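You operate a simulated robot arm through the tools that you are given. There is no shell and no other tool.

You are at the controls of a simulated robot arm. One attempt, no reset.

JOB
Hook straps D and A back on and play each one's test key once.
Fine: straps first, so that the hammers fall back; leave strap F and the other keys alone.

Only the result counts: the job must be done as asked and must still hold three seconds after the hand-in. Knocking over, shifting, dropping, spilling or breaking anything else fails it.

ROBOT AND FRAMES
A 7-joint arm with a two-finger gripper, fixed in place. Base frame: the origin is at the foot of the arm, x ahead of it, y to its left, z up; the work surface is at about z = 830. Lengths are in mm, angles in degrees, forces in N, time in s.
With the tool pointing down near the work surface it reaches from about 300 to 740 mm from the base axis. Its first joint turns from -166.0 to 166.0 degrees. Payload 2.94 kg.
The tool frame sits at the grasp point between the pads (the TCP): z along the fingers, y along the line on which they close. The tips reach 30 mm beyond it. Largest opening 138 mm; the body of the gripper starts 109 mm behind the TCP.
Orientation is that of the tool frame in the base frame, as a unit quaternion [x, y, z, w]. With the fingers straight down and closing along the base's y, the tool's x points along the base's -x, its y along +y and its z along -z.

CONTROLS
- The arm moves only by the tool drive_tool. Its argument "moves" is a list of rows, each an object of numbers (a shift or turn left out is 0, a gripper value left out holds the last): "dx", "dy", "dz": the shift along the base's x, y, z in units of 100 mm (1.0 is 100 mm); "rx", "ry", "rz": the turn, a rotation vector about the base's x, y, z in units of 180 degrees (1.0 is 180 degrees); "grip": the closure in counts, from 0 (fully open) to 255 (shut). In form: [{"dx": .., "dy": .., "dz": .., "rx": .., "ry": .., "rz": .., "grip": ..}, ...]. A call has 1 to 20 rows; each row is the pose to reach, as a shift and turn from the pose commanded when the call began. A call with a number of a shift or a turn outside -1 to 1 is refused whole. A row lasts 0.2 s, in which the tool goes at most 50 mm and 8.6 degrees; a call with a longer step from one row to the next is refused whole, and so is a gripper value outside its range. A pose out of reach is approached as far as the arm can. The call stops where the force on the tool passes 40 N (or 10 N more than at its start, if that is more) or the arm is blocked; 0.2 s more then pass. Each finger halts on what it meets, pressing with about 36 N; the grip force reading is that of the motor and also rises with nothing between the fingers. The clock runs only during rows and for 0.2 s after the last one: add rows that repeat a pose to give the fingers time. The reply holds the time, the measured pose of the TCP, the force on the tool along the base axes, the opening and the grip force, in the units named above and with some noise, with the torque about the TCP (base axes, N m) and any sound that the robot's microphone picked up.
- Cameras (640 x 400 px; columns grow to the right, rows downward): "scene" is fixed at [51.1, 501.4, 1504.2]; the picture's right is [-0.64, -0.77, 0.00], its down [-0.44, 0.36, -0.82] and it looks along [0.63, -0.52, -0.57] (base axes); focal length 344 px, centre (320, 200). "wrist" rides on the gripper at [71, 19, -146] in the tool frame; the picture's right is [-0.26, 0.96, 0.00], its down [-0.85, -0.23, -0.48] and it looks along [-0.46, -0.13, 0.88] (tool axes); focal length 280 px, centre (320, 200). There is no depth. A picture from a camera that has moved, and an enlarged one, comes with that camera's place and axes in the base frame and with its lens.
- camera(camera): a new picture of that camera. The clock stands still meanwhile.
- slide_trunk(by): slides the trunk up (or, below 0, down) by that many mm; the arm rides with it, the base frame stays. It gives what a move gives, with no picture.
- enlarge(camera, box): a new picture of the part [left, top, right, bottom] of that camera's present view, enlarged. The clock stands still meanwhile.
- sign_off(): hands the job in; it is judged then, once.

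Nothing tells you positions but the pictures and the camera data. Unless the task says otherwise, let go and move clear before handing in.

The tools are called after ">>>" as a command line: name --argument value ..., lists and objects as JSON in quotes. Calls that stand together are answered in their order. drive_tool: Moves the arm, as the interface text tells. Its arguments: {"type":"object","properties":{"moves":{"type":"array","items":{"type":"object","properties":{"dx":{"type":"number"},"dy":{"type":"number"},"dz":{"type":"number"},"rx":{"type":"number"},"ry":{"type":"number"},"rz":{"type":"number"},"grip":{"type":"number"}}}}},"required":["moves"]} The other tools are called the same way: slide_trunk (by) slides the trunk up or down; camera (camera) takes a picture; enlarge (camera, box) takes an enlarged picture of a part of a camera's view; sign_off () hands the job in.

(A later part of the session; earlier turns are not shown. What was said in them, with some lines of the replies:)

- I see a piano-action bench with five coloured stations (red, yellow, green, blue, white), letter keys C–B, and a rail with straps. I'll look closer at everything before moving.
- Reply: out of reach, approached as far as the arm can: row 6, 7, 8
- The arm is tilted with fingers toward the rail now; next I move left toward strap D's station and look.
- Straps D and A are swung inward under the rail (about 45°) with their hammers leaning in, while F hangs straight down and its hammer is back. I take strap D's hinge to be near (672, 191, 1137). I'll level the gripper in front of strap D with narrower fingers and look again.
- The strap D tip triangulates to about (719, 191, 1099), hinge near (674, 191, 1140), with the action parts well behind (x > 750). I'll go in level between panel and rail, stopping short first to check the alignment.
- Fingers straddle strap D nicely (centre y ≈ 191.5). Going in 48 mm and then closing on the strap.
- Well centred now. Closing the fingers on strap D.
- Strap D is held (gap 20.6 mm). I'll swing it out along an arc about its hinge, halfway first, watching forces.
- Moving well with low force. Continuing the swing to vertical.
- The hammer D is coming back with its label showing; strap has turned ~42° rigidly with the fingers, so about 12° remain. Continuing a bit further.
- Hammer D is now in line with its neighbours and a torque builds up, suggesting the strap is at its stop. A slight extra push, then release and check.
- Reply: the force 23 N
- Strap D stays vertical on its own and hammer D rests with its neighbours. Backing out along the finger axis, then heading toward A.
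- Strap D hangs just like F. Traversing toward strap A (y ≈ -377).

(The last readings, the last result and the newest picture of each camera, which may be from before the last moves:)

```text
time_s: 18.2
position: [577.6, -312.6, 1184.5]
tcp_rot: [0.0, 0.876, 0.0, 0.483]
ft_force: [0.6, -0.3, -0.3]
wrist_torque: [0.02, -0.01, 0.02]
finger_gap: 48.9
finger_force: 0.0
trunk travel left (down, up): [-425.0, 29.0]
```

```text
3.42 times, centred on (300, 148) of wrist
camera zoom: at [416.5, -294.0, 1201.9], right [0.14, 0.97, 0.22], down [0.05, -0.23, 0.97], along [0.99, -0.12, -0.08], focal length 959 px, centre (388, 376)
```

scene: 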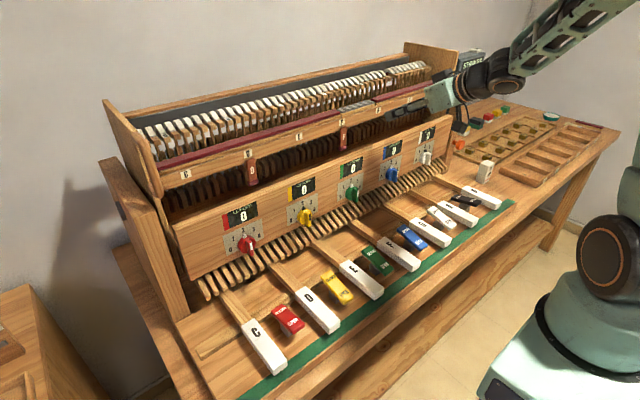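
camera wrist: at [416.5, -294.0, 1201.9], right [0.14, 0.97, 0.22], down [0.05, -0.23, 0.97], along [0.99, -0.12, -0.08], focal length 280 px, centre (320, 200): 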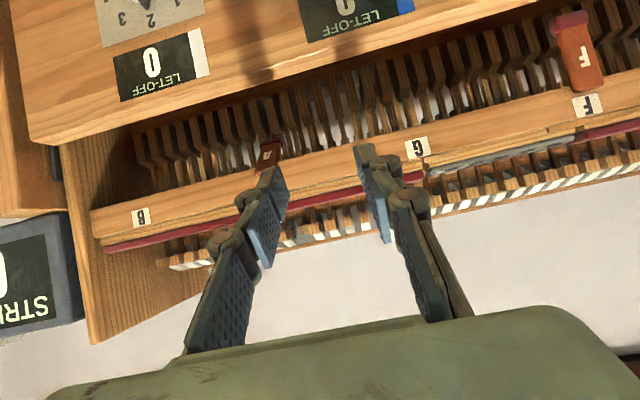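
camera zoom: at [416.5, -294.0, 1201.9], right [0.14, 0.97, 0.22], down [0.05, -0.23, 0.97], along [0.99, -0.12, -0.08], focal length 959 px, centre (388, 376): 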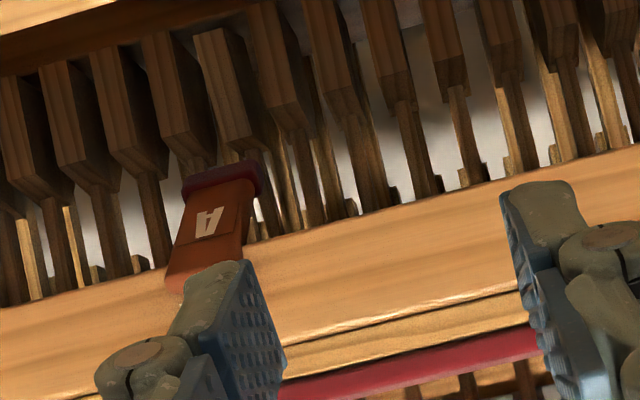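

Strap A is in the same unhooked position as D was, centred near y ≈ -370. Lining up in front of it, level and slightly more open.

>>> drive_tool --moves '[{"dx": 0.05, "dy": -0.2, "dz": -0.25, "ry": -0.04, "grip": 140}, {"dx": 0.1, "dy": -0.4, "dz": -0.5, "ry": -0.08, "grip": 140}, {"dx": 0.15, "dy": -0.58, "dz": -0.7, "ry": -0.12, "grip": 140}, {"dx": 0.2, "dy": -0.58, "dz": -0.7, "ry": -0.1517, "grip": 140}, {"dx": 0.45, "dy": -0.58, "dz": -0.7, "ry": -0.1517, "grip": 140}, {"dx": 0.65, "dy": -0.58, "dz": -0.71, "ry": -0.1517, "grip": 140}, {"dx": 0.65, "dy": -0.58, "dz": -0.71, "ry": -0.1517, "grip": 140}]'

>>> camera --camera "wrist"

>>> enlarge --camera "wrist" --box '[230, 100, 410, 250]'

>>> camera --camera "scene"

```text
time_s: 19.8
position: [643.5, -368.2, 1115.9]
tcp_rot: [0.001, 0.737, 0.0, 0.676]
ft_force: [0.5, 0.0, -0.2]
wrist_torque: [0.02, -0.01, 0.0]
finger_gap: 62.1
finger_force: 0.0
trunk travel left (down, up): [-425.0, 29.0]
```

```text
taken
camera wrist: at [492.3, -349.5, 1057.6], right [0.02, 0.96, 0.26], down [-0.4, -0.23, 0.89], along [0.92, -0.13, 0.38], focal length 280 px, centre (320, 200)
```

wrist: 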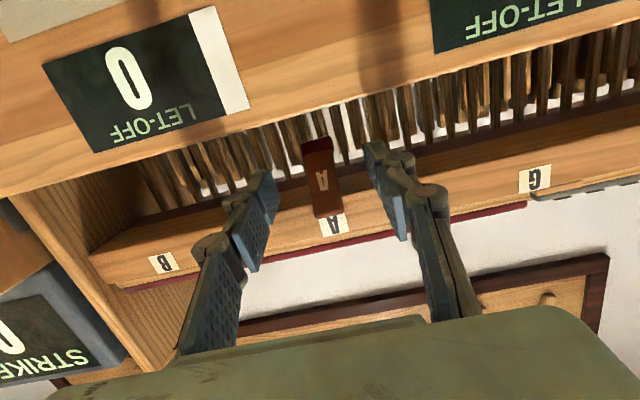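

```text
2.67 times, centred on (320, 175) of wrist
camera zoom: at [492.3, -349.5, 1057.6], right [0.02, 0.96, 0.26], down [-0.4, -0.23, 0.89], along [0.92, -0.13, 0.38], focal length 748 px, centre (320, 267)
```

zoom: 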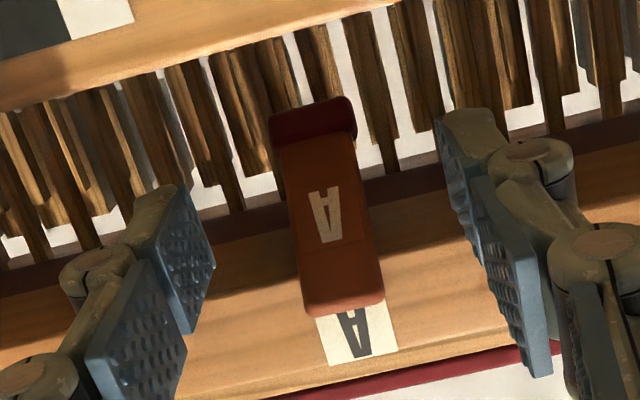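

```text
taken
```

scene: 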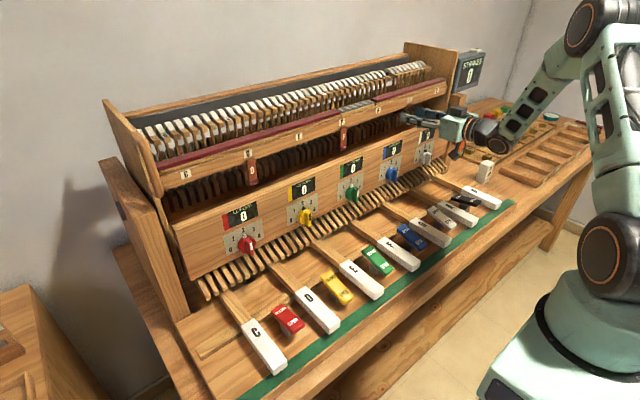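

Aligned within a millimetre. Going in as for D.

>>> drive_tool --moves '[{"dx": 0.2, "dz": -0.02}, {"dx": 0.4, "dz": -0.035}, {"dx": 0.485, "dz": -0.038}, {"dx": 0.485, "dz": -0.038}]'

>>> enlarge --camera "wrist" --box '[230, 120, 410, 270]'

```text
time_s: 20.8
position: [692.7, -368.5, 1112.1]
tcp_rot: [0.0, 0.737, 0.001, 0.676]
ft_force: [-0.2, -0.8, -0.7]
wrist_torque: [0.01, 0.0, 0.01]
finger_gap: 62.2
finger_force: 0.0
trunk travel left (down, up): [-425.0, 29.0]
```

```text
2.67 times, centred on (320, 195) of wrist
camera zoom: at [541.3, -349.8, 1052.9], right [0.02, 0.96, 0.26], down [-0.4, -0.23, 0.89], along [0.92, -0.13, 0.38], focal length 748 px, centre (320, 213)
```

zoom: 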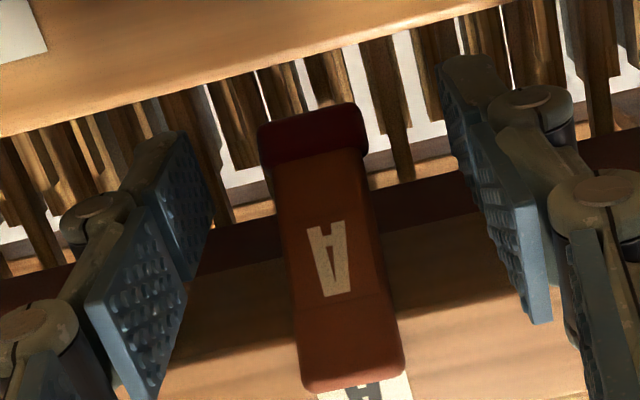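

>>> drive_tool --moves '[{"dy": -0.007, "grip": 200}, {"dy": -0.007, "grip": 200}, {"dy": -0.007, "grip": 235}, {"dy": -0.007, "grip": 235}, {"dy": -0.007, "grip": 235}]'

>>> enlarge --camera "wrist" --box '[230, 120, 410, 270]'

```text
time_s: 22.0
position: [693.0, -369.7, 1111.8]
tcp_rot: [0.0, 0.736, 0.0, 0.677]
ft_force: [2.0, -1.4, 0.5]
wrist_torque: [0.0, 0.02, 0.02]
finger_gap: 20.2
finger_force: 45.0
trunk travel left (down, up): [-425.0, 29.0]
```

```text
2.67 times, centred on (320, 195) of wrist
camera zoom: at [540.9, -350.7, 1053.1], right [0.02, 0.96, 0.26], down [-0.4, -0.23, 0.89], along [0.92, -0.13, 0.38], focal length 748 px, centre (320, 213)
```

zoom: 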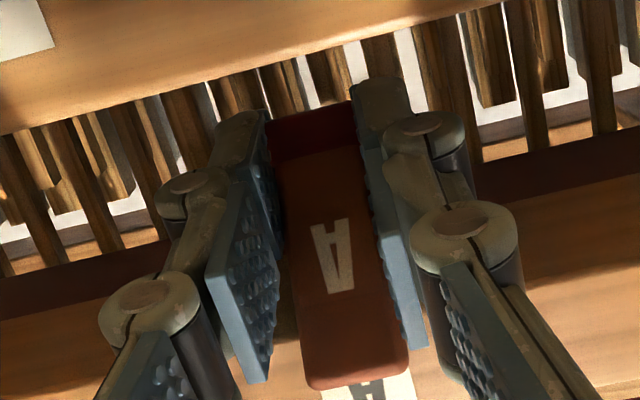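

Strap A is held. Swinging it out along the arc worked out from D's motion.

>>> drive_tool --moves '[{"dx": -0.024, "dz": -0.017, "ry": 0.0236}, {"dx": -0.0485, "dz": -0.032, "ry": 0.0472}, {"dx": -0.075, "dz": -0.045, "ry": 0.0708}, {"dx": -0.101, "dz": -0.057, "ry": 0.0944}, {"dx": -0.129, "dz": -0.066, "ry": 0.118}, {"dx": -0.157, "dz": -0.073, "ry": 0.1417}, {"dx": -0.185, "dz": -0.078, "ry": 0.1653}, {"dx": -0.214, "dz": -0.081, "ry": 0.1889}, {"dx": -0.243, "dz": -0.082, "ry": 0.2125}, {"dx": -0.2725, "dz": -0.081, "ry": 0.2361}, {"dx": -0.302, "dz": -0.077, "ry": 0.26}, {"dx": -0.335, "dz": -0.072, "ry": 0.2833}, {"dx": -0.375, "dz": -0.065, "ry": 0.3083}, {"dx": -0.395, "dz": -0.065, "ry": 0.315}, {"dx": -0.395, "dz": -0.065, "ry": 0.315}]'

>>> enlarge --camera "wrist" --box '[230, 120, 410, 270]'

>>> enlarge --camera "scene" --box '[350, 40, 470, 140]'

```text
time_s: 25.2
position: [655.0, -370.1, 1106.7]
tcp_rot: [0.0, 0.969, -0.002, 0.247]
ft_force: [18.1, -6.1, 13.7]
wrist_torque: [-0.05, -1.36, 0.0]
finger_gap: 20.6
finger_force: 45.2
trunk travel left (down, up): [-425.0, 29.0]
```

```text
2.67 times, centred on (320, 195) of wrist
camera zoom: at [523.0, -350.4, 1199.2], right [0.23, 0.97, 0.12], down [0.52, -0.23, 0.83], along [0.83, -0.13, -0.55], focal length 748 px, centre (320, 213)
```

zoom: 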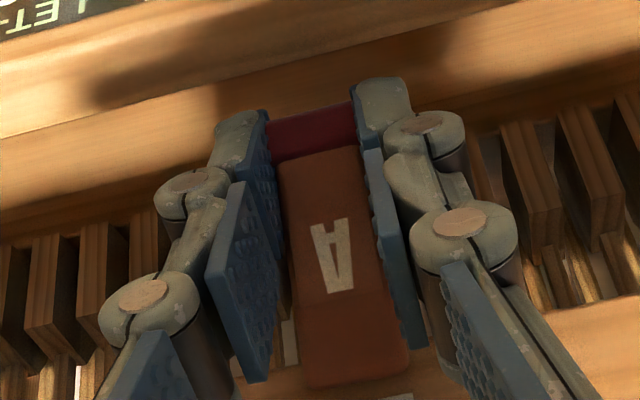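

```text
4.00 times, centred on (410, 90) of scene
camera zoom: at [51.1, 501.4, 1504.2], right [-0.64, -0.77, 0.0], down [-0.44, 0.36, -0.82], along [0.63, -0.52, -0.57], focal length 1375 px, centre (-40, 640)
```

zoom: 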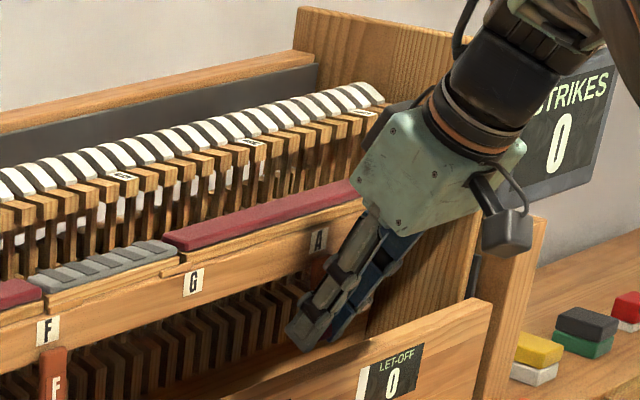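

Strap A is at its stop and hammer A is back in the row. Releasing and backing out along the finger axis.

>>> drive_tool --moves '[{"dx": 0.02, "ry": -0.008, "grip": 235}, {"dx": 0.02, "ry": -0.008, "grip": 165}, {"dx": 0.02, "ry": -0.008, "grip": 165}, {"dx": 0.02, "ry": -0.008, "grip": 165}]'

>>> drive_tool --moves '[{"dx": -0.12, "dz": 0.2}, {"dx": -0.3, "dz": 0.5}, {"dx": -0.55, "dz": 0.8}, {"dx": -0.75, "dz": 0.8}, {"dx": -0.85, "dz": 0.8}, {"dx": -0.85, "dz": 0.8}]'

>>> camera --camera "wrist"

>>> camera --camera "scene"

>>> enlarge --camera "scene" --box '[350, 40, 470, 140]'

```text
time_s: 26.2
position: [654.2, -369.9, 1102.9]
tcp_rot: [0.0, 0.966, -0.001, 0.257]
ft_force: [-0.4, 0.9, 0.3]
wrist_torque: [0.0, 0.04, 0.0]
finger_gap: 48.8
finger_force: 0.0
trunk travel left (down, up): [-425.0, 29.0]
```

```text
time_s: 27.6
position: [568.9, -370.3, 1185.5]
tcp_rot: [0.0, 0.966, 0.0, 0.257]
ft_force: [0.3, -0.1, -0.7]
wrist_torque: [0.05, -0.01, 0.0]
finger_gap: 48.6
finger_force: 0.1
trunk travel left (down, up): [-425.0, 29.0]
```

```text
taken
camera wrist: at [434.8, -349.8, 1275.2], right [0.23, 0.96, 0.13], down [0.5, -0.23, 0.83], along [0.84, -0.13, -0.53], focal length 280 px, centre (320, 200)
```

wrist: 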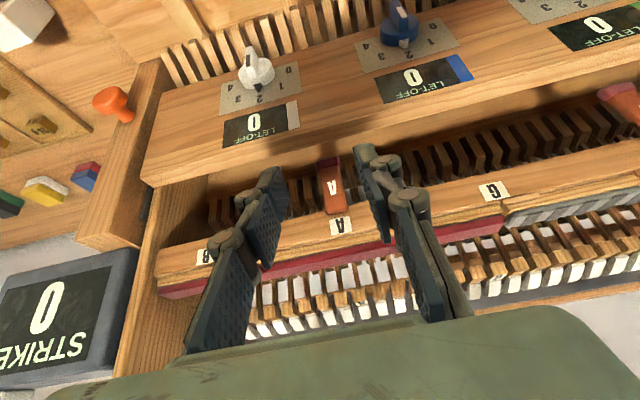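

```text
taken
```

scene: 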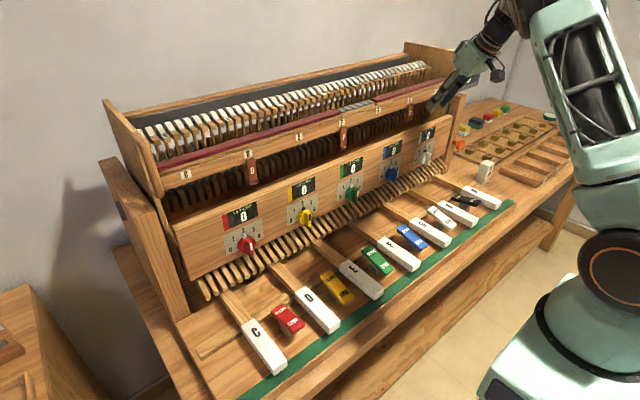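

```text
4.00 times, centred on (410, 90) of scene
camera zoom: at [51.1, 501.4, 1504.2], right [-0.64, -0.77, 0.0], down [-0.44, 0.36, -0.82], along [0.63, -0.52, -0.57], focal length 1375 px, centre (-40, 640)
```

zoom: 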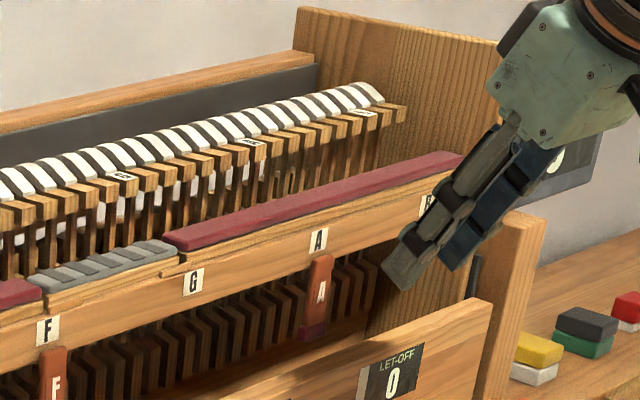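

Both straps now hang like F and hammers D and A are back in line. Next: the keys; I estimate key letters A and D at roughly (463, -371, 871) and (465, 191, 870). I'll close the fingers, point down and move above key A.

>>> drive_tool --moves '[{"dx": -0.3, "ry": 0.0414, "grip": 255}, {"dx": -0.6, "ry": 0.0828, "grip": 255}, {"dx": -0.85, "dz": -0.2, "ry": 0.1242, "grip": 255}, {"dx": -1.0, "dz": -0.5, "ry": 0.1656, "grip": 255}, {"dx": -1.0, "dz": -0.9, "ry": 0.1656, "grip": 255}]'

>>> drive_tool --moves '[{"dx": -0.2, "dz": -0.2}, {"dx": -0.4, "dz": -0.4}, {"dx": -0.5, "dz": -0.6}, {"dx": -0.5, "dz": -0.6}]'

>>> camera --camera "wrist"

>>> camera --camera "scene"

```text
time_s: 28.8
position: [471.1, -369.1, 1093.4]
tcp_rot: [0.0, 1.0, 0.0, -0.001]
ft_force: [0.3, 0.5, -0.4]
wrist_torque: [0.02, -0.02, 0.01]
finger_gap: 0.1
finger_force: 28.0
trunk travel left (down, up): [-425.0, 29.0]
```

```text
time_s: 29.8
position: [419.5, -370.0, 1035.0]
tcp_rot: [0.001, 1.0, 0.0, 0.0]
ft_force: [-0.3, 0.9, -0.5]
wrist_torque: [-0.02, -0.02, -0.01]
finger_gap: 0.0
finger_force: 28.2
trunk travel left (down, up): [-425.0, 29.0]
```

```text
taken
camera wrist: at [348.4, -350.7, 1179.7], right [0.26, 0.96, 0.0], down [0.85, -0.23, 0.48], along [0.46, -0.13, -0.88], focal length 280 px, centre (320, 200)
```

wrist: 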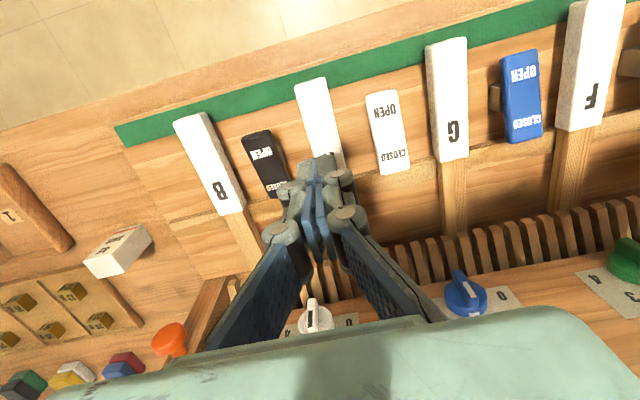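

```text
taken
```

scene: 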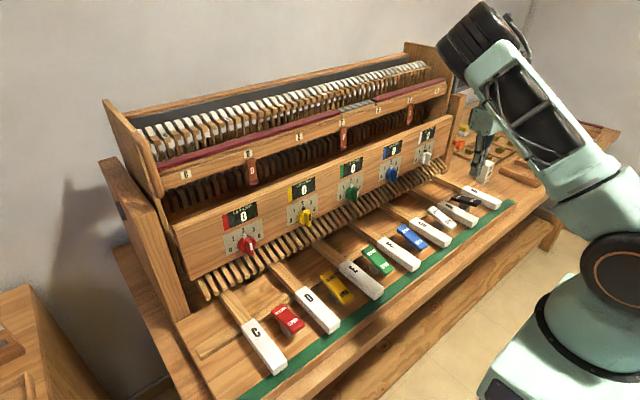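

Key A is centred at y ≈ -368, its front edge at x ≈ 375, between the black and white rockers which sit further back. I'll come down over its front part (x ≈ 395).

>>> drive_tool --moves '[{"dx": -0.1, "dy": 0.01, "dz": -0.3}, {"dx": -0.2, "dy": 0.018, "dz": -0.6}, {"dx": -0.245, "dy": 0.018, "dz": -0.9}, {"dx": -0.245, "dy": 0.018, "dz": -1.0}, {"dx": -0.245, "dy": 0.018, "dz": -1.0}]'

>>> camera --camera "wrist"

>>> enlarge --camera "scene" --box '[400, 140, 540, 257]'

```text
time_s: 31.0
position: [393.3, -368.5, 935.0]
tcp_rot: [0.0, 1.0, 0.0, -0.001]
ft_force: [-0.1, 0.8, 0.7]
wrist_torque: [0.0, -0.01, 0.02]
finger_gap: 0.0
finger_force: 28.7
trunk travel left (down, up): [-425.0, 29.0]
```

```text
taken
camera wrist: at [323.2, -348.4, 1080.0], right [0.26, 0.96, 0.0], down [0.85, -0.23, 0.48], along [0.46, -0.12, -0.88], focal length 280 px, centre (320, 200)
```

wrist: 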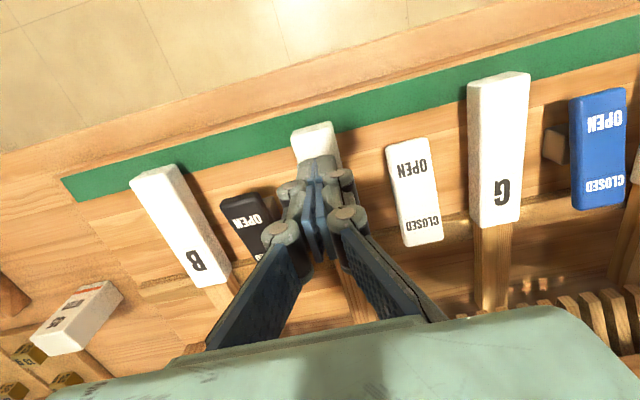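

```text
3.42 times, centred on (470, 198) of scene
camera zoom: at [51.1, 501.4, 1504.2], right [-0.64, -0.77, 0.0], down [-0.44, 0.36, -0.82], along [0.63, -0.52, -0.57], focal length 1175 px, centre (-193, 205)
```

zoom: 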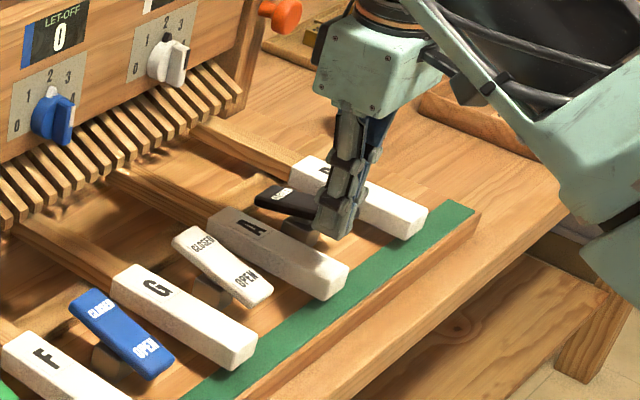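

Fingertips are over key A's front part (tip ≈ 905, key top ≈ 868). Pressing down smoothly and lifting again.

>>> drive_tool --moves '[{"dz": -0.15}, {"dz": -0.28}, {"dz": -0.34}, {"dz": -0.39}, {"dz": -0.43}, {"dz": -0.47}, {"dz": -0.5}, {"dz": -0.5}, {"dz": -0.4}, {"dz": -0.25}, {"dz": 0.0}, {"dz": 0.0}]'

>>> enlarge --camera "scene" --box '[400, 30, 540, 147]'

>>> enlarge --camera "scene" --box '[400, 140, 540, 257]'

```text
time_s: 33.6
position: [394.7, -366.8, 934.5]
tcp_rot: [0.0, 1.0, 0.0, 0.0]
ft_force: [-0.2, -0.1, 0.6]
wrist_torque: [-0.01, 0.0, 0.01]
finger_gap: 0.0
finger_force: 28.1
trunk travel left (down, up): [-425.0, 29.0]
heard: click
```

```text
3.42 times, centred on (470, 88) of scene
camera zoom: at [51.1, 501.4, 1504.2], right [-0.64, -0.77, 0.0], down [-0.44, 0.36, -0.82], along [0.63, -0.52, -0.57], focal length 1175 px, centre (-193, 581)
```

zoom: 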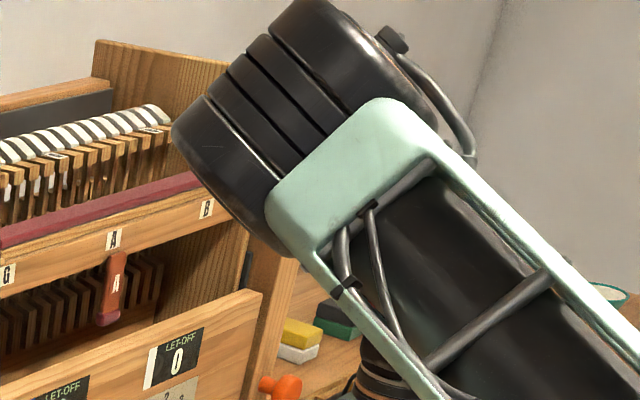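

```text
3.42 times, centred on (470, 198) of scene
camera zoom: at [51.1, 501.4, 1504.2], right [-0.64, -0.77, 0.0], down [-0.44, 0.36, -0.82], along [0.63, -0.52, -0.57], focal length 1175 px, centre (-193, 205)
```

zoom: 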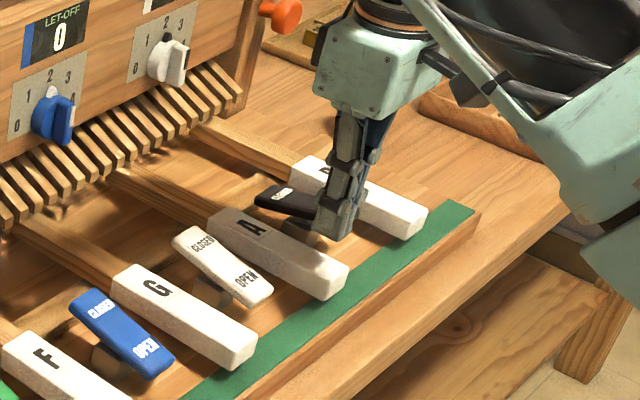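

A click was heard. I'll rise and move away toward key D, then read the STRIKES display.

>>> drive_tool --moves '[{"dz": 0.4}, {"dz": 0.8}, {"dy": 0.3, "dz": 1.0}, {"dy": 0.65, "dz": 1.0}, {"dy": 1.0, "dz": 1.0}]'

>>> drive_tool --moves '[{"dy": 0.35}, {"dy": 0.7}, {"dy": 1.0}]'

>>> camera --camera "scene"

>>> enlarge --camera "scene" --box '[400, 30, 540, 147]'

```text
time_s: 34.8
position: [395.0, -268.2, 1035.4]
tcp_rot: [0.0, 1.0, -0.001, 0.0]
ft_force: [0.1, 0.0, -0.5]
wrist_torque: [0.01, -0.04, 0.0]
finger_gap: 0.0
finger_force: 27.9
trunk travel left (down, up): [-425.0, 29.0]
```

```text
time_s: 35.6
position: [395.3, -167.0, 1032.9]
tcp_rot: [0.001, 1.0, 0.0, 0.0]
ft_force: [0.7, -0.2, -0.5]
wrist_torque: [0.0, 0.03, 0.0]
finger_gap: 0.0
finger_force: 28.0
trunk travel left (down, up): [-425.0, 29.0]
```

```text
taken
```

scene: 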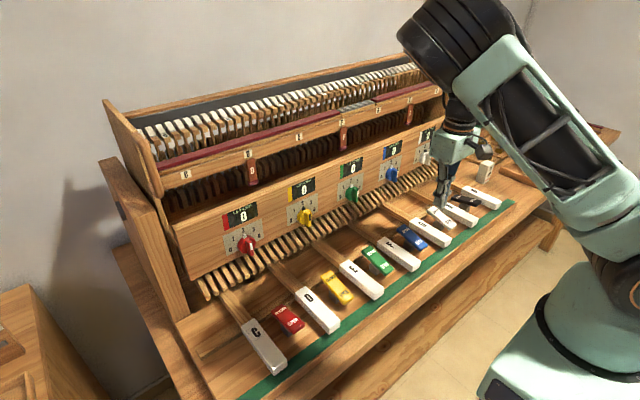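

```text
3.42 times, centred on (470, 88) of scene
camera zoom: at [51.1, 501.4, 1504.2], right [-0.64, -0.77, 0.0], down [-0.44, 0.36, -0.82], along [0.63, -0.52, -0.57], focal length 1175 px, centre (-193, 581)
```

zoom: 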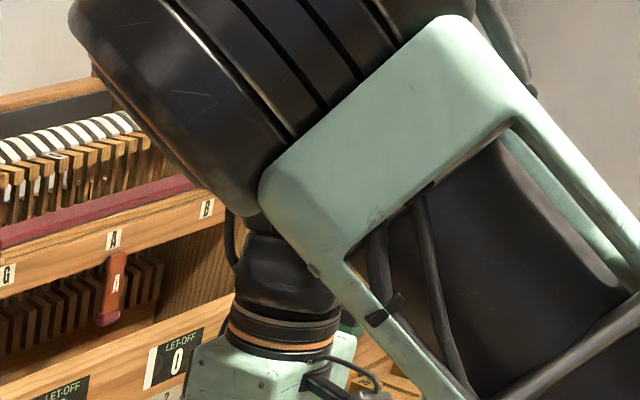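

>>> drive_tool --moves '[{"dy": 0.35}, {"dy": 0.7}, {"dy": 1.0}]'

>>> drive_tool --moves '[{"dy": 0.35}, {"dy": 0.7}, {"dy": 1.0}]'

>>> camera --camera "wrist"

>>> enlarge --camera "scene" --box '[400, 30, 540, 147]'

>>> camera --camera "scene"

```text
time_s: 36.4
position: [395.4, -64.4, 1034.1]
tcp_rot: [0.0, 1.0, 0.001, 0.0]
ft_force: [0.2, 0.2, -0.3]
wrist_torque: [-0.02, 0.0, -0.02]
finger_gap: 0.0
finger_force: 28.1
trunk travel left (down, up): [-425.0, 29.0]
```

```text
time_s: 37.2
position: [395.9, 31.7, 1033.3]
tcp_rot: [0.0, 1.0, 0.0, -0.001]
ft_force: [0.2, 0.3, 0.7]
wrist_torque: [0.02, 0.0, -0.01]
finger_gap: 0.2
finger_force: 28.9
trunk travel left (down, up): [-425.0, 29.0]
```

```text
taken
camera wrist: at [325.6, 51.5, 1178.5], right [0.26, 0.96, 0.0], down [0.85, -0.23, 0.48], along [0.46, -0.13, -0.88], focal length 280 px, centre (320, 200)
```

wrist: 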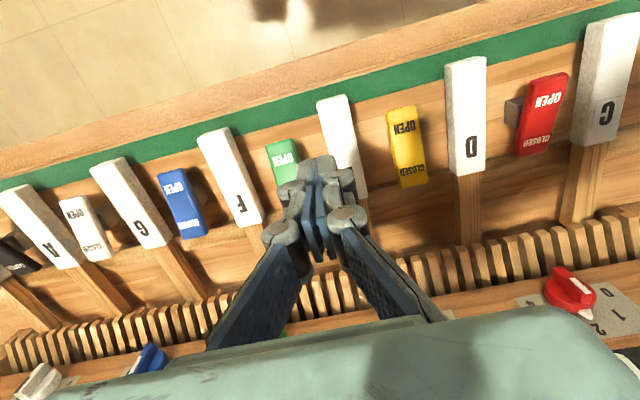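

```text
3.42 times, centred on (470, 88) of scene
camera zoom: at [51.1, 501.4, 1504.2], right [-0.64, -0.77, 0.0], down [-0.44, 0.36, -0.82], along [0.63, -0.52, -0.57], focal length 1175 px, centre (-193, 581)
```

zoom: 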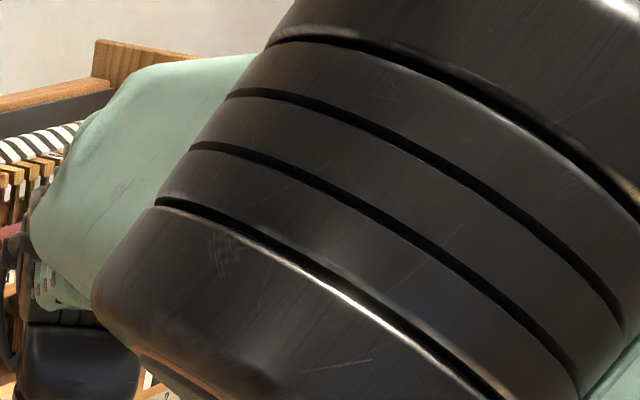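

```text
taken
```

scene: 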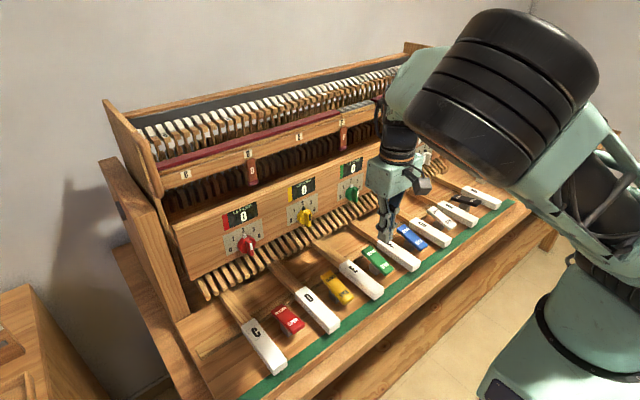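

>>> drive_tool --moves '[{"dy": 0.4}, {"dy": 0.8}, {"dy": 1.0}]'

>>> drive_tool --moves '[{"dy": 0.3}, {"dy": 0.58}, {"dy": 0.58}]'

>>> camera --camera "wrist"

>>> camera --camera "scene"

```text
time_s: 38.0
position: [395.6, 132.5, 1032.9]
tcp_rot: [0.001, 1.0, 0.001, 0.001]
ft_force: [-0.5, 0.3, 0.6]
wrist_torque: [0.0, 0.01, 0.02]
finger_gap: 0.0
finger_force: 28.1
trunk travel left (down, up): [-425.0, 29.0]
```

```text
time_s: 38.8
position: [395.1, 189.9, 1033.1]
tcp_rot: [0.0, 1.0, 0.0, -0.001]
ft_force: [0.8, -0.5, -0.1]
wrist_torque: [0.0, 0.04, -0.02]
finger_gap: 0.0
finger_force: 28.3
trunk travel left (down, up): [-425.0, 29.0]
```

```text
taken
camera wrist: at [324.3, 209.5, 1178.0], right [0.26, 0.96, 0.0], down [0.85, -0.23, 0.48], along [0.46, -0.13, -0.88], focal length 280 px, centre (320, 200)
```

wrist: 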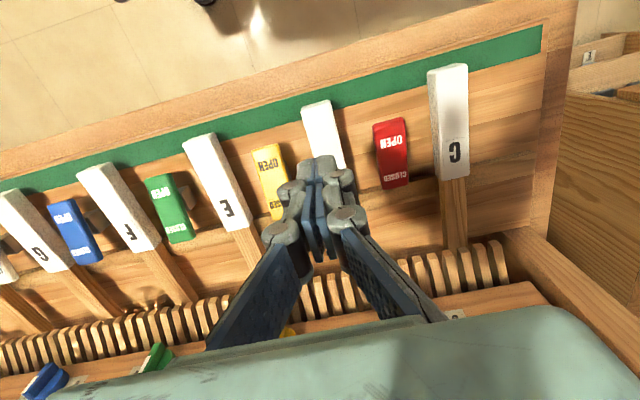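

```text
taken
```

scene: 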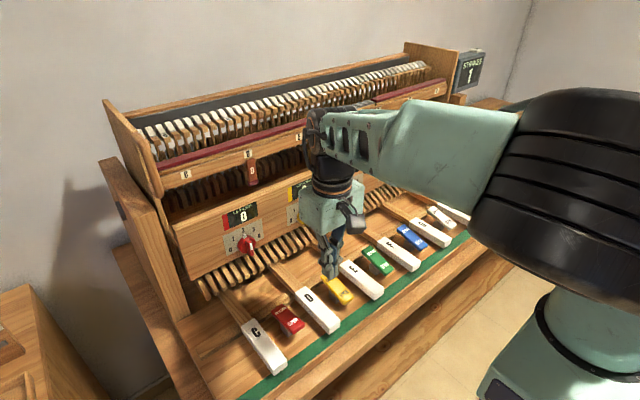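

STRIKES reads 1, so key A registered once. Key D is centred near y ≈ 192; coming down over its front and pressing the same way.

>>> drive_tool --moves '[{"dy": 0.02, "dz": -0.3}, {"dy": 0.025, "dz": -0.6}, {"dy": 0.025, "dz": -0.9}, {"dy": 0.025, "dz": -0.99}, {"dy": 0.025, "dz": -0.99}]'

>>> camera --camera "wrist"

>>> enlarge --camera "scene" --box '[230, 230, 390, 350]'

```text
time_s: 40.0
position: [393.4, 193.3, 934.9]
tcp_rot: [0.0, 1.0, 0.0, 0.0]
ft_force: [0.4, -0.1, 0.7]
wrist_torque: [-0.06, 0.01, 0.05]
finger_gap: 0.1
finger_force: 28.3
trunk travel left (down, up): [-425.0, 29.0]
```

```text
taken
camera wrist: at [323.3, 212.4, 1079.7], right [0.26, 0.96, 0.0], down [0.85, -0.23, 0.48], along [0.46, -0.12, -0.88], focal length 280 px, centre (320, 200)
```

wrist: 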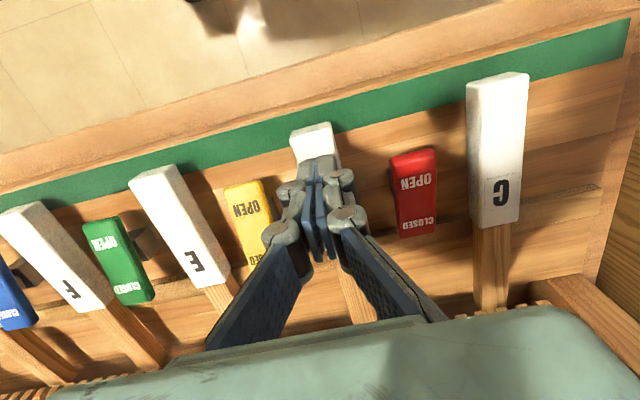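

```text
3.33 times, centred on (310, 290) of scene
camera zoom: at [51.1, 501.4, 1504.2], right [-0.64, -0.77, 0.0], down [-0.44, 0.36, -0.82], along [0.63, -0.52, -0.57], focal length 1146 px, centre (353, -100)
```

zoom: 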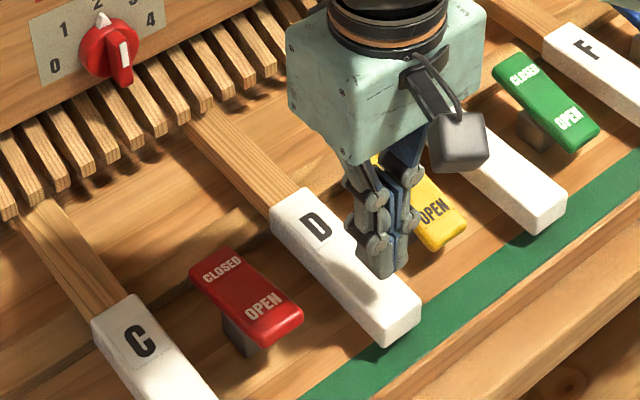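

>>> drive_tool --moves '[{"dz": -0.15}, {"dz": -0.28}, {"dz": -0.34}, {"dz": -0.39}, {"dz": -0.43}, {"dz": -0.47}, {"dz": -0.5}, {"dz": -0.5}, {"dz": -0.4}, {"dz": -0.25}, {"dz": 0.0}, {"dz": 0.0}]'

>>> camera --camera "scene"

>>> enlarge --camera "scene" --box '[400, 30, 540, 147]'

```text
time_s: 42.6
position: [394.1, 192.7, 935.2]
tcp_rot: [0.0, 1.0, 0.0, 0.0]
ft_force: [-0.1, 0.7, 0.2]
wrist_torque: [0.0, -0.01, 0.01]
finger_gap: 0.1
finger_force: 28.0
trunk travel left (down, up): [-425.0, 29.0]
heard: click
```

```text
taken
```

scene: 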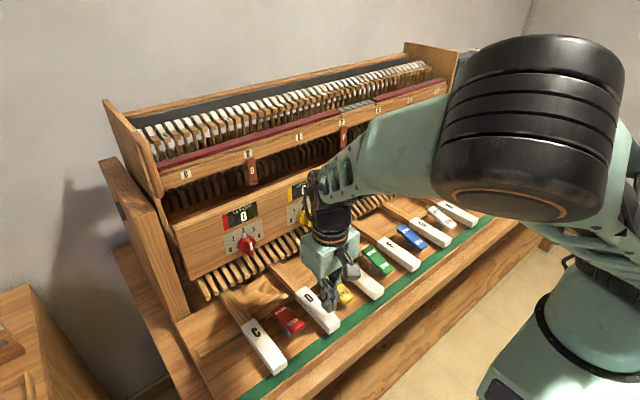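

```text
3.42 times, centred on (470, 88) of scene
camera zoom: at [51.1, 501.4, 1504.2], right [-0.64, -0.77, 0.0], down [-0.44, 0.36, -0.82], along [0.63, -0.52, -0.57], focal length 1175 px, centre (-193, 581)
```

zoom: 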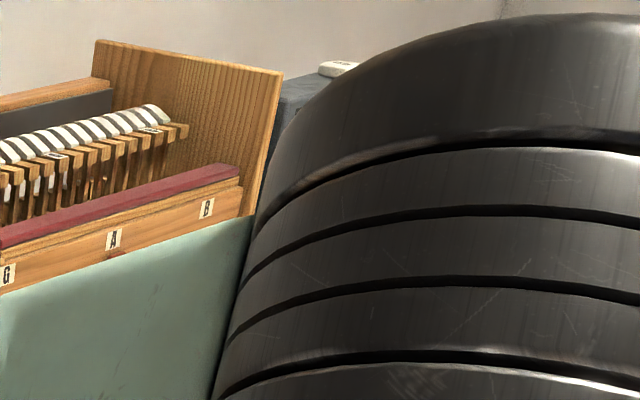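

Another click on key D. I'll rise clear and verify the counter, straps and hammers.

>>> drive_tool --moves '[{"dz": 0.4}, {"dz": 0.8}, {"dz": 1.0}, {"dz": 1.0}]'

>>> camera --camera "scene"

>>> enlarge --camera "scene" --box '[400, 30, 540, 147]'

>>> enlarge --camera "scene" --box '[100, 70, 260, 203]'

>>> enlarge --camera "scene" --box '[230, 50, 430, 200]'

```text
time_s: 43.6
position: [395.2, 193.6, 1035.7]
tcp_rot: [0.0, 1.0, 0.0, 0.0]
ft_force: [-0.2, -0.8, 0.4]
wrist_torque: [0.0, 0.0, 0.02]
finger_gap: 0.0
finger_force: 28.6
trunk travel left (down, up): [-425.0, 29.0]
```

```text
taken
```

scene: 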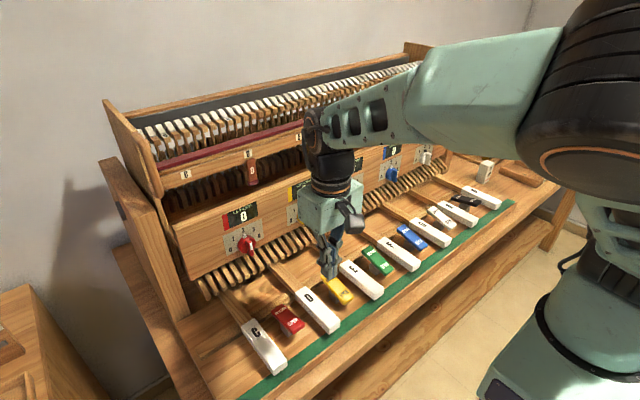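

```text
3.42 times, centred on (470, 88) of scene
camera zoom: at [51.1, 501.4, 1504.2], right [-0.64, -0.77, 0.0], down [-0.44, 0.36, -0.82], along [0.63, -0.52, -0.57], focal length 1175 px, centre (-193, 581)
```

zoom: 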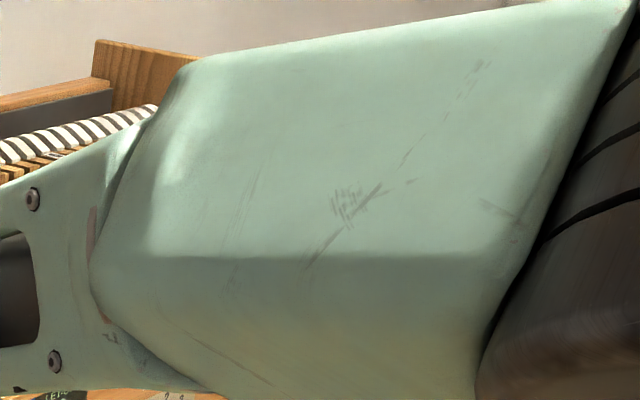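

```text
3.01 times, centred on (180, 136) of scene
camera zoom: at [51.1, 501.4, 1504.2], right [-0.64, -0.77, 0.0], down [-0.44, 0.36, -0.82], along [0.63, -0.52, -0.57], focal length 1034 px, centre (741, 391)
```

zoom: 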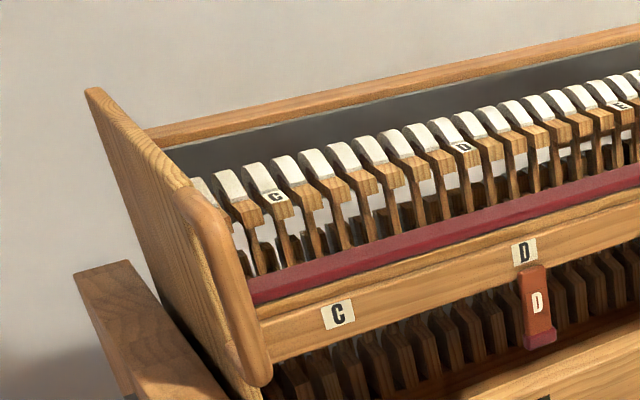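

```text
2.67 times, centred on (330, 125) of scene
camera zoom: at [51.1, 501.4, 1504.2], right [-0.64, -0.77, 0.0], down [-0.44, 0.36, -0.82], along [0.63, -0.52, -0.57], focal length 917 px, centre (293, 400)
```

zoom: 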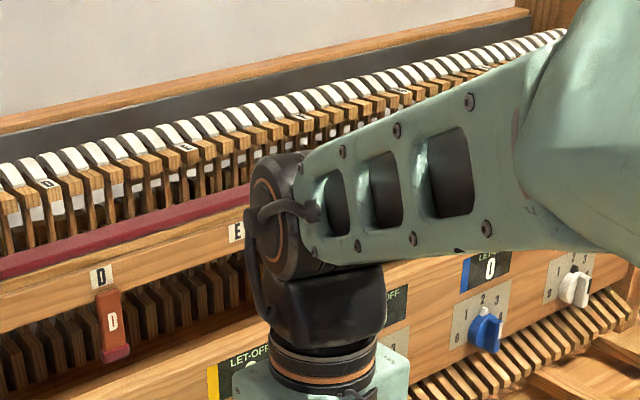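

>>> drive_tool --moves '[{"dx": -0.1, "dz": 0.4}, {"dx": -0.2, "dz": 0.8}, {"dx": -0.2, "dz": 1.0}, {"dx": -0.2, "dz": 1.0}]'

>>> camera --camera "scene"

```text
time_s: 44.6
position: [372.9, 193.1, 1135.4]
tcp_rot: [0.0, 1.0, 0.001, 0.0]
ft_force: [-0.6, 0.0, 0.5]
wrist_torque: [-0.02, 0.01, -0.02]
finger_gap: 0.4
finger_force: 28.3
trunk travel left (down, up): [-425.0, 29.0]
```

```text
taken
```

scene: 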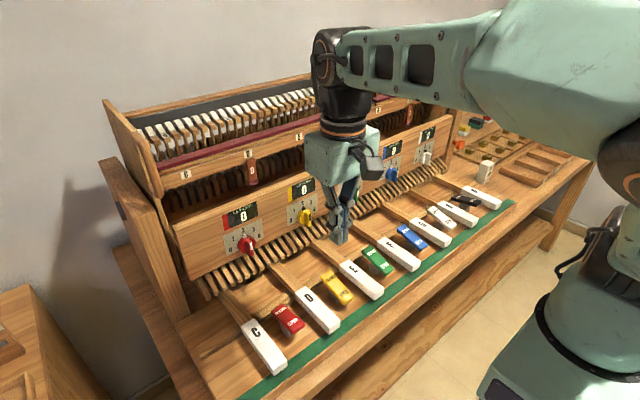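

>>> drive_tool --moves '[{"dy": -0.35, "dz": 0.3}, {"dx": 0.1, "dy": -0.7, "dz": 0.6}, {"dx": 0.3, "dy": -1.0, "dz": 0.9}, {"dx": 0.5, "dy": -1.0, "dz": 0.97}]'

>>> drive_tool --moves '[{"dx": 0.2, "dy": -0.35}, {"dx": 0.4, "dy": -0.7}, {"dx": 0.6, "dy": -1.0}, {"dx": 0.8, "dy": -1.0}]'

>>> drive_tool --moves '[{"dy": -0.25}, {"dy": -0.45}, {"dy": -0.45}]'

>>> camera --camera "scene"

>>> enlarge --camera "scene" --box '[400, 30, 540, 147]'

```text
time_s: 45.6
position: [426.7, 92.3, 1232.1]
tcp_rot: [0.0, 1.0, 0.0, -0.001]
ft_force: [0.4, 1.6, -0.3]
wrist_torque: [-0.02, 0.0, 0.03]
finger_gap: 0.2
finger_force: 28.8
trunk travel left (down, up): [-425.0, 29.0]
```

```text
time_s: 46.6
position: [505.1, -6.9, 1232.3]
tcp_rot: [0.0, 1.0, 0.0, 0.0]
ft_force: [0.1, 0.2, -0.1]
wrist_torque: [0.03, 0.0, 0.03]
finger_gap: 0.0
finger_force: 28.2
trunk travel left (down, up): [-425.0, 29.0]
```

```text
time_s: 47.4
position: [504.7, -53.2, 1232.3]
tcp_rot: [0.001, 1.0, 0.0, 0.0]
ft_force: [-0.3, 0.2, 0.4]
wrist_torque: [0.01, -0.02, -0.03]
finger_gap: 0.0
finger_force: 28.3
trunk travel left (down, up): [-425.0, 29.0]
```

```text
taken
```

scene: 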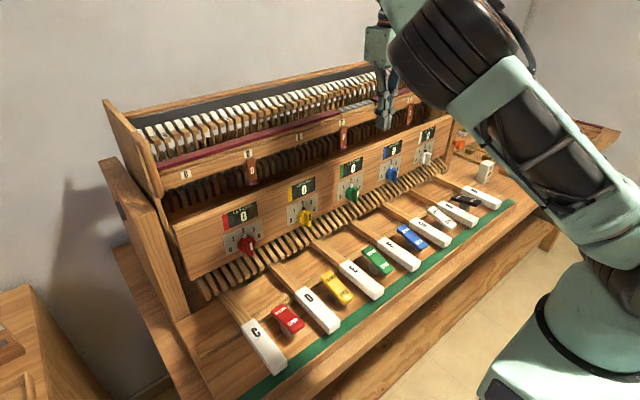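

```text
3.42 times, centred on (470, 88) of scene
camera zoom: at [51.1, 501.4, 1504.2], right [-0.64, -0.77, 0.0], down [-0.44, 0.36, -0.82], along [0.63, -0.52, -0.57], focal length 1175 px, centre (-193, 581)
```

zoom: 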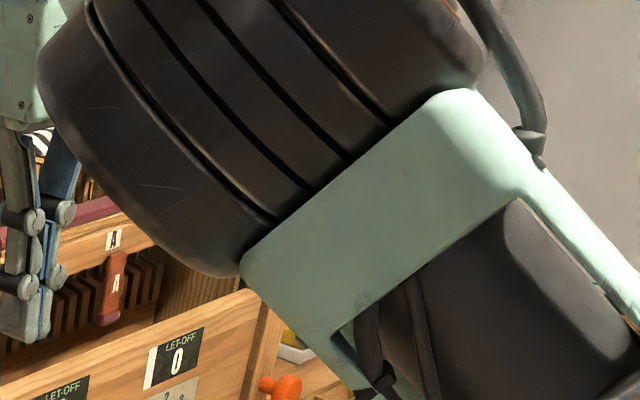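

>>> drive_tool --moves '[{"dy": -0.35, "ry": -0.04}, {"dy": -0.7, "ry": -0.08}, {"dy": -1.0, "ry": -0.12}, {"dy": -1.0, "ry": -0.16}]'

>>> drive_tool --moves '[{"dy": -0.35}, {"dy": -0.7}, {"dy": -1.0}]'

>>> drive_tool --moves '[{"dy": -0.35}, {"dy": -0.7}, {"dy": -1.0}]'

>>> camera --camera "wrist"

>>> camera --camera "scene"

```text
time_s: 48.4
position: [502.9, -152.4, 1232.9]
tcp_rot: [0.0, 0.968, 0.0, 0.25]
ft_force: [-0.1, -0.2, 0.2]
wrist_torque: [0.04, -0.01, 0.01]
finger_gap: 0.0
finger_force: 28.6
trunk travel left (down, up): [-425.0, 29.0]
```

```text
time_s: 49.2
position: [507.3, -252.7, 1232.3]
tcp_rot: [0.0, 0.968, 0.0, 0.249]
ft_force: [0.6, 0.3, -0.3]
wrist_torque: [0.01, -0.03, 0.02]
finger_gap: 0.0
finger_force: 28.5
trunk travel left (down, up): [-425.0, 29.0]
```

```text
time_s: 50.0
position: [505.6, -350.4, 1230.2]
tcp_rot: [0.0, 0.968, 0.001, 0.249]
ft_force: [1.4, -0.3, 0.2]
wrist_torque: [0.01, 0.01, 0.0]
finger_gap: 0.0
finger_force: 28.5
trunk travel left (down, up): [-425.0, 29.0]
```

```text
taken
camera wrist: at [372.3, -331.8, 1323.4], right [0.23, 0.97, 0.13], down [0.51, -0.23, 0.83], along [0.83, -0.12, -0.55], focal length 280 px, centre (320, 200)
```

wrist: 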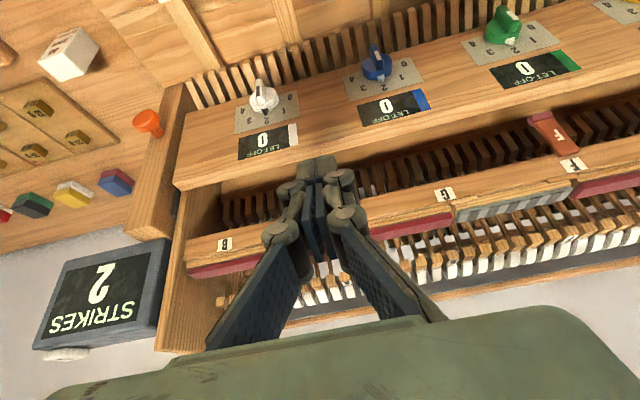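

```text
taken
```

scene: 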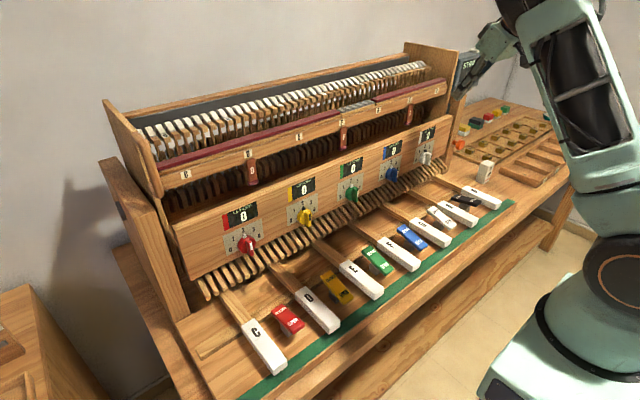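

STRIKES reads 2. A last check on straps, hammers and rockers.

>>> enlarge --camera "scene" --box '[120, 50, 300, 200]'

>>> enlarge --camera "scene" --box '[290, 40, 470, 190]'

>>> enlarge --camera "scene" --box '[230, 180, 510, 400]'

```text
2.67 times, centred on (210, 125) of scene
camera zoom: at [51.1, 501.4, 1504.2], right [-0.64, -0.77, 0.0], down [-0.44, 0.36, -0.82], along [0.63, -0.52, -0.57], focal length 917 px, centre (613, 400)
```

zoom: 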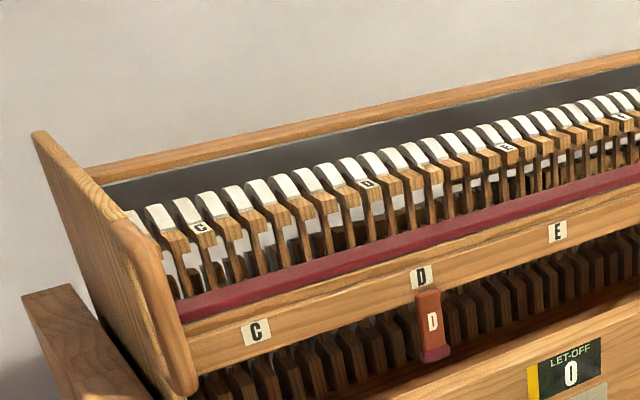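

```text
2.67 times, centred on (380, 115) of scene
camera zoom: at [51.1, 501.4, 1504.2], right [-0.64, -0.77, 0.0], down [-0.44, 0.36, -0.82], along [0.63, -0.52, -0.57], focal length 917 px, centre (160, 427)
```

zoom: 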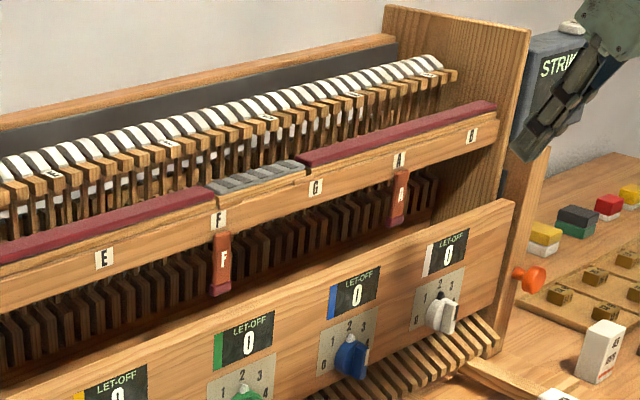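

```text
1.82 times, centred on (370, 290) of scene
camera zoom: at [51.1, 501.4, 1504.2], right [-0.64, -0.77, 0.0], down [-0.44, 0.36, -0.82], along [0.63, -0.52, -0.57], focal length 625 px, centre (229, 36)
```

zoom: 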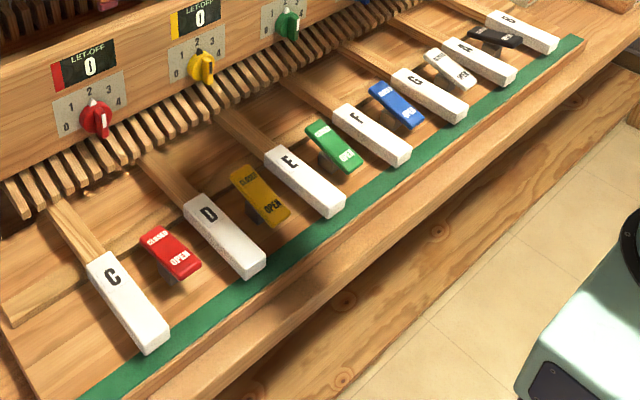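

Straps D, F and A all hang hooked, every hammer is back in line, the keys are up, the rockers and knobs are untouched and the counter shows 2. The hand is clear, so I'm handing in.

>>> sign_off

```text
The job is handed in.
```

Straps D and A are hooked back on, and I played each one's test key once. The STRIKES counter went from 0 to 1 after key A and to 2 after key D.

In the last pictures, straps D and A hang straight down like F, and hammers D and A are back in line with the rest. I did not touch strap F, the other keys, the rockers or the knobs. The gripper is empty and clear of the bench.

I handed the job in; the reply confirmed the hand-in but gave no verdict.
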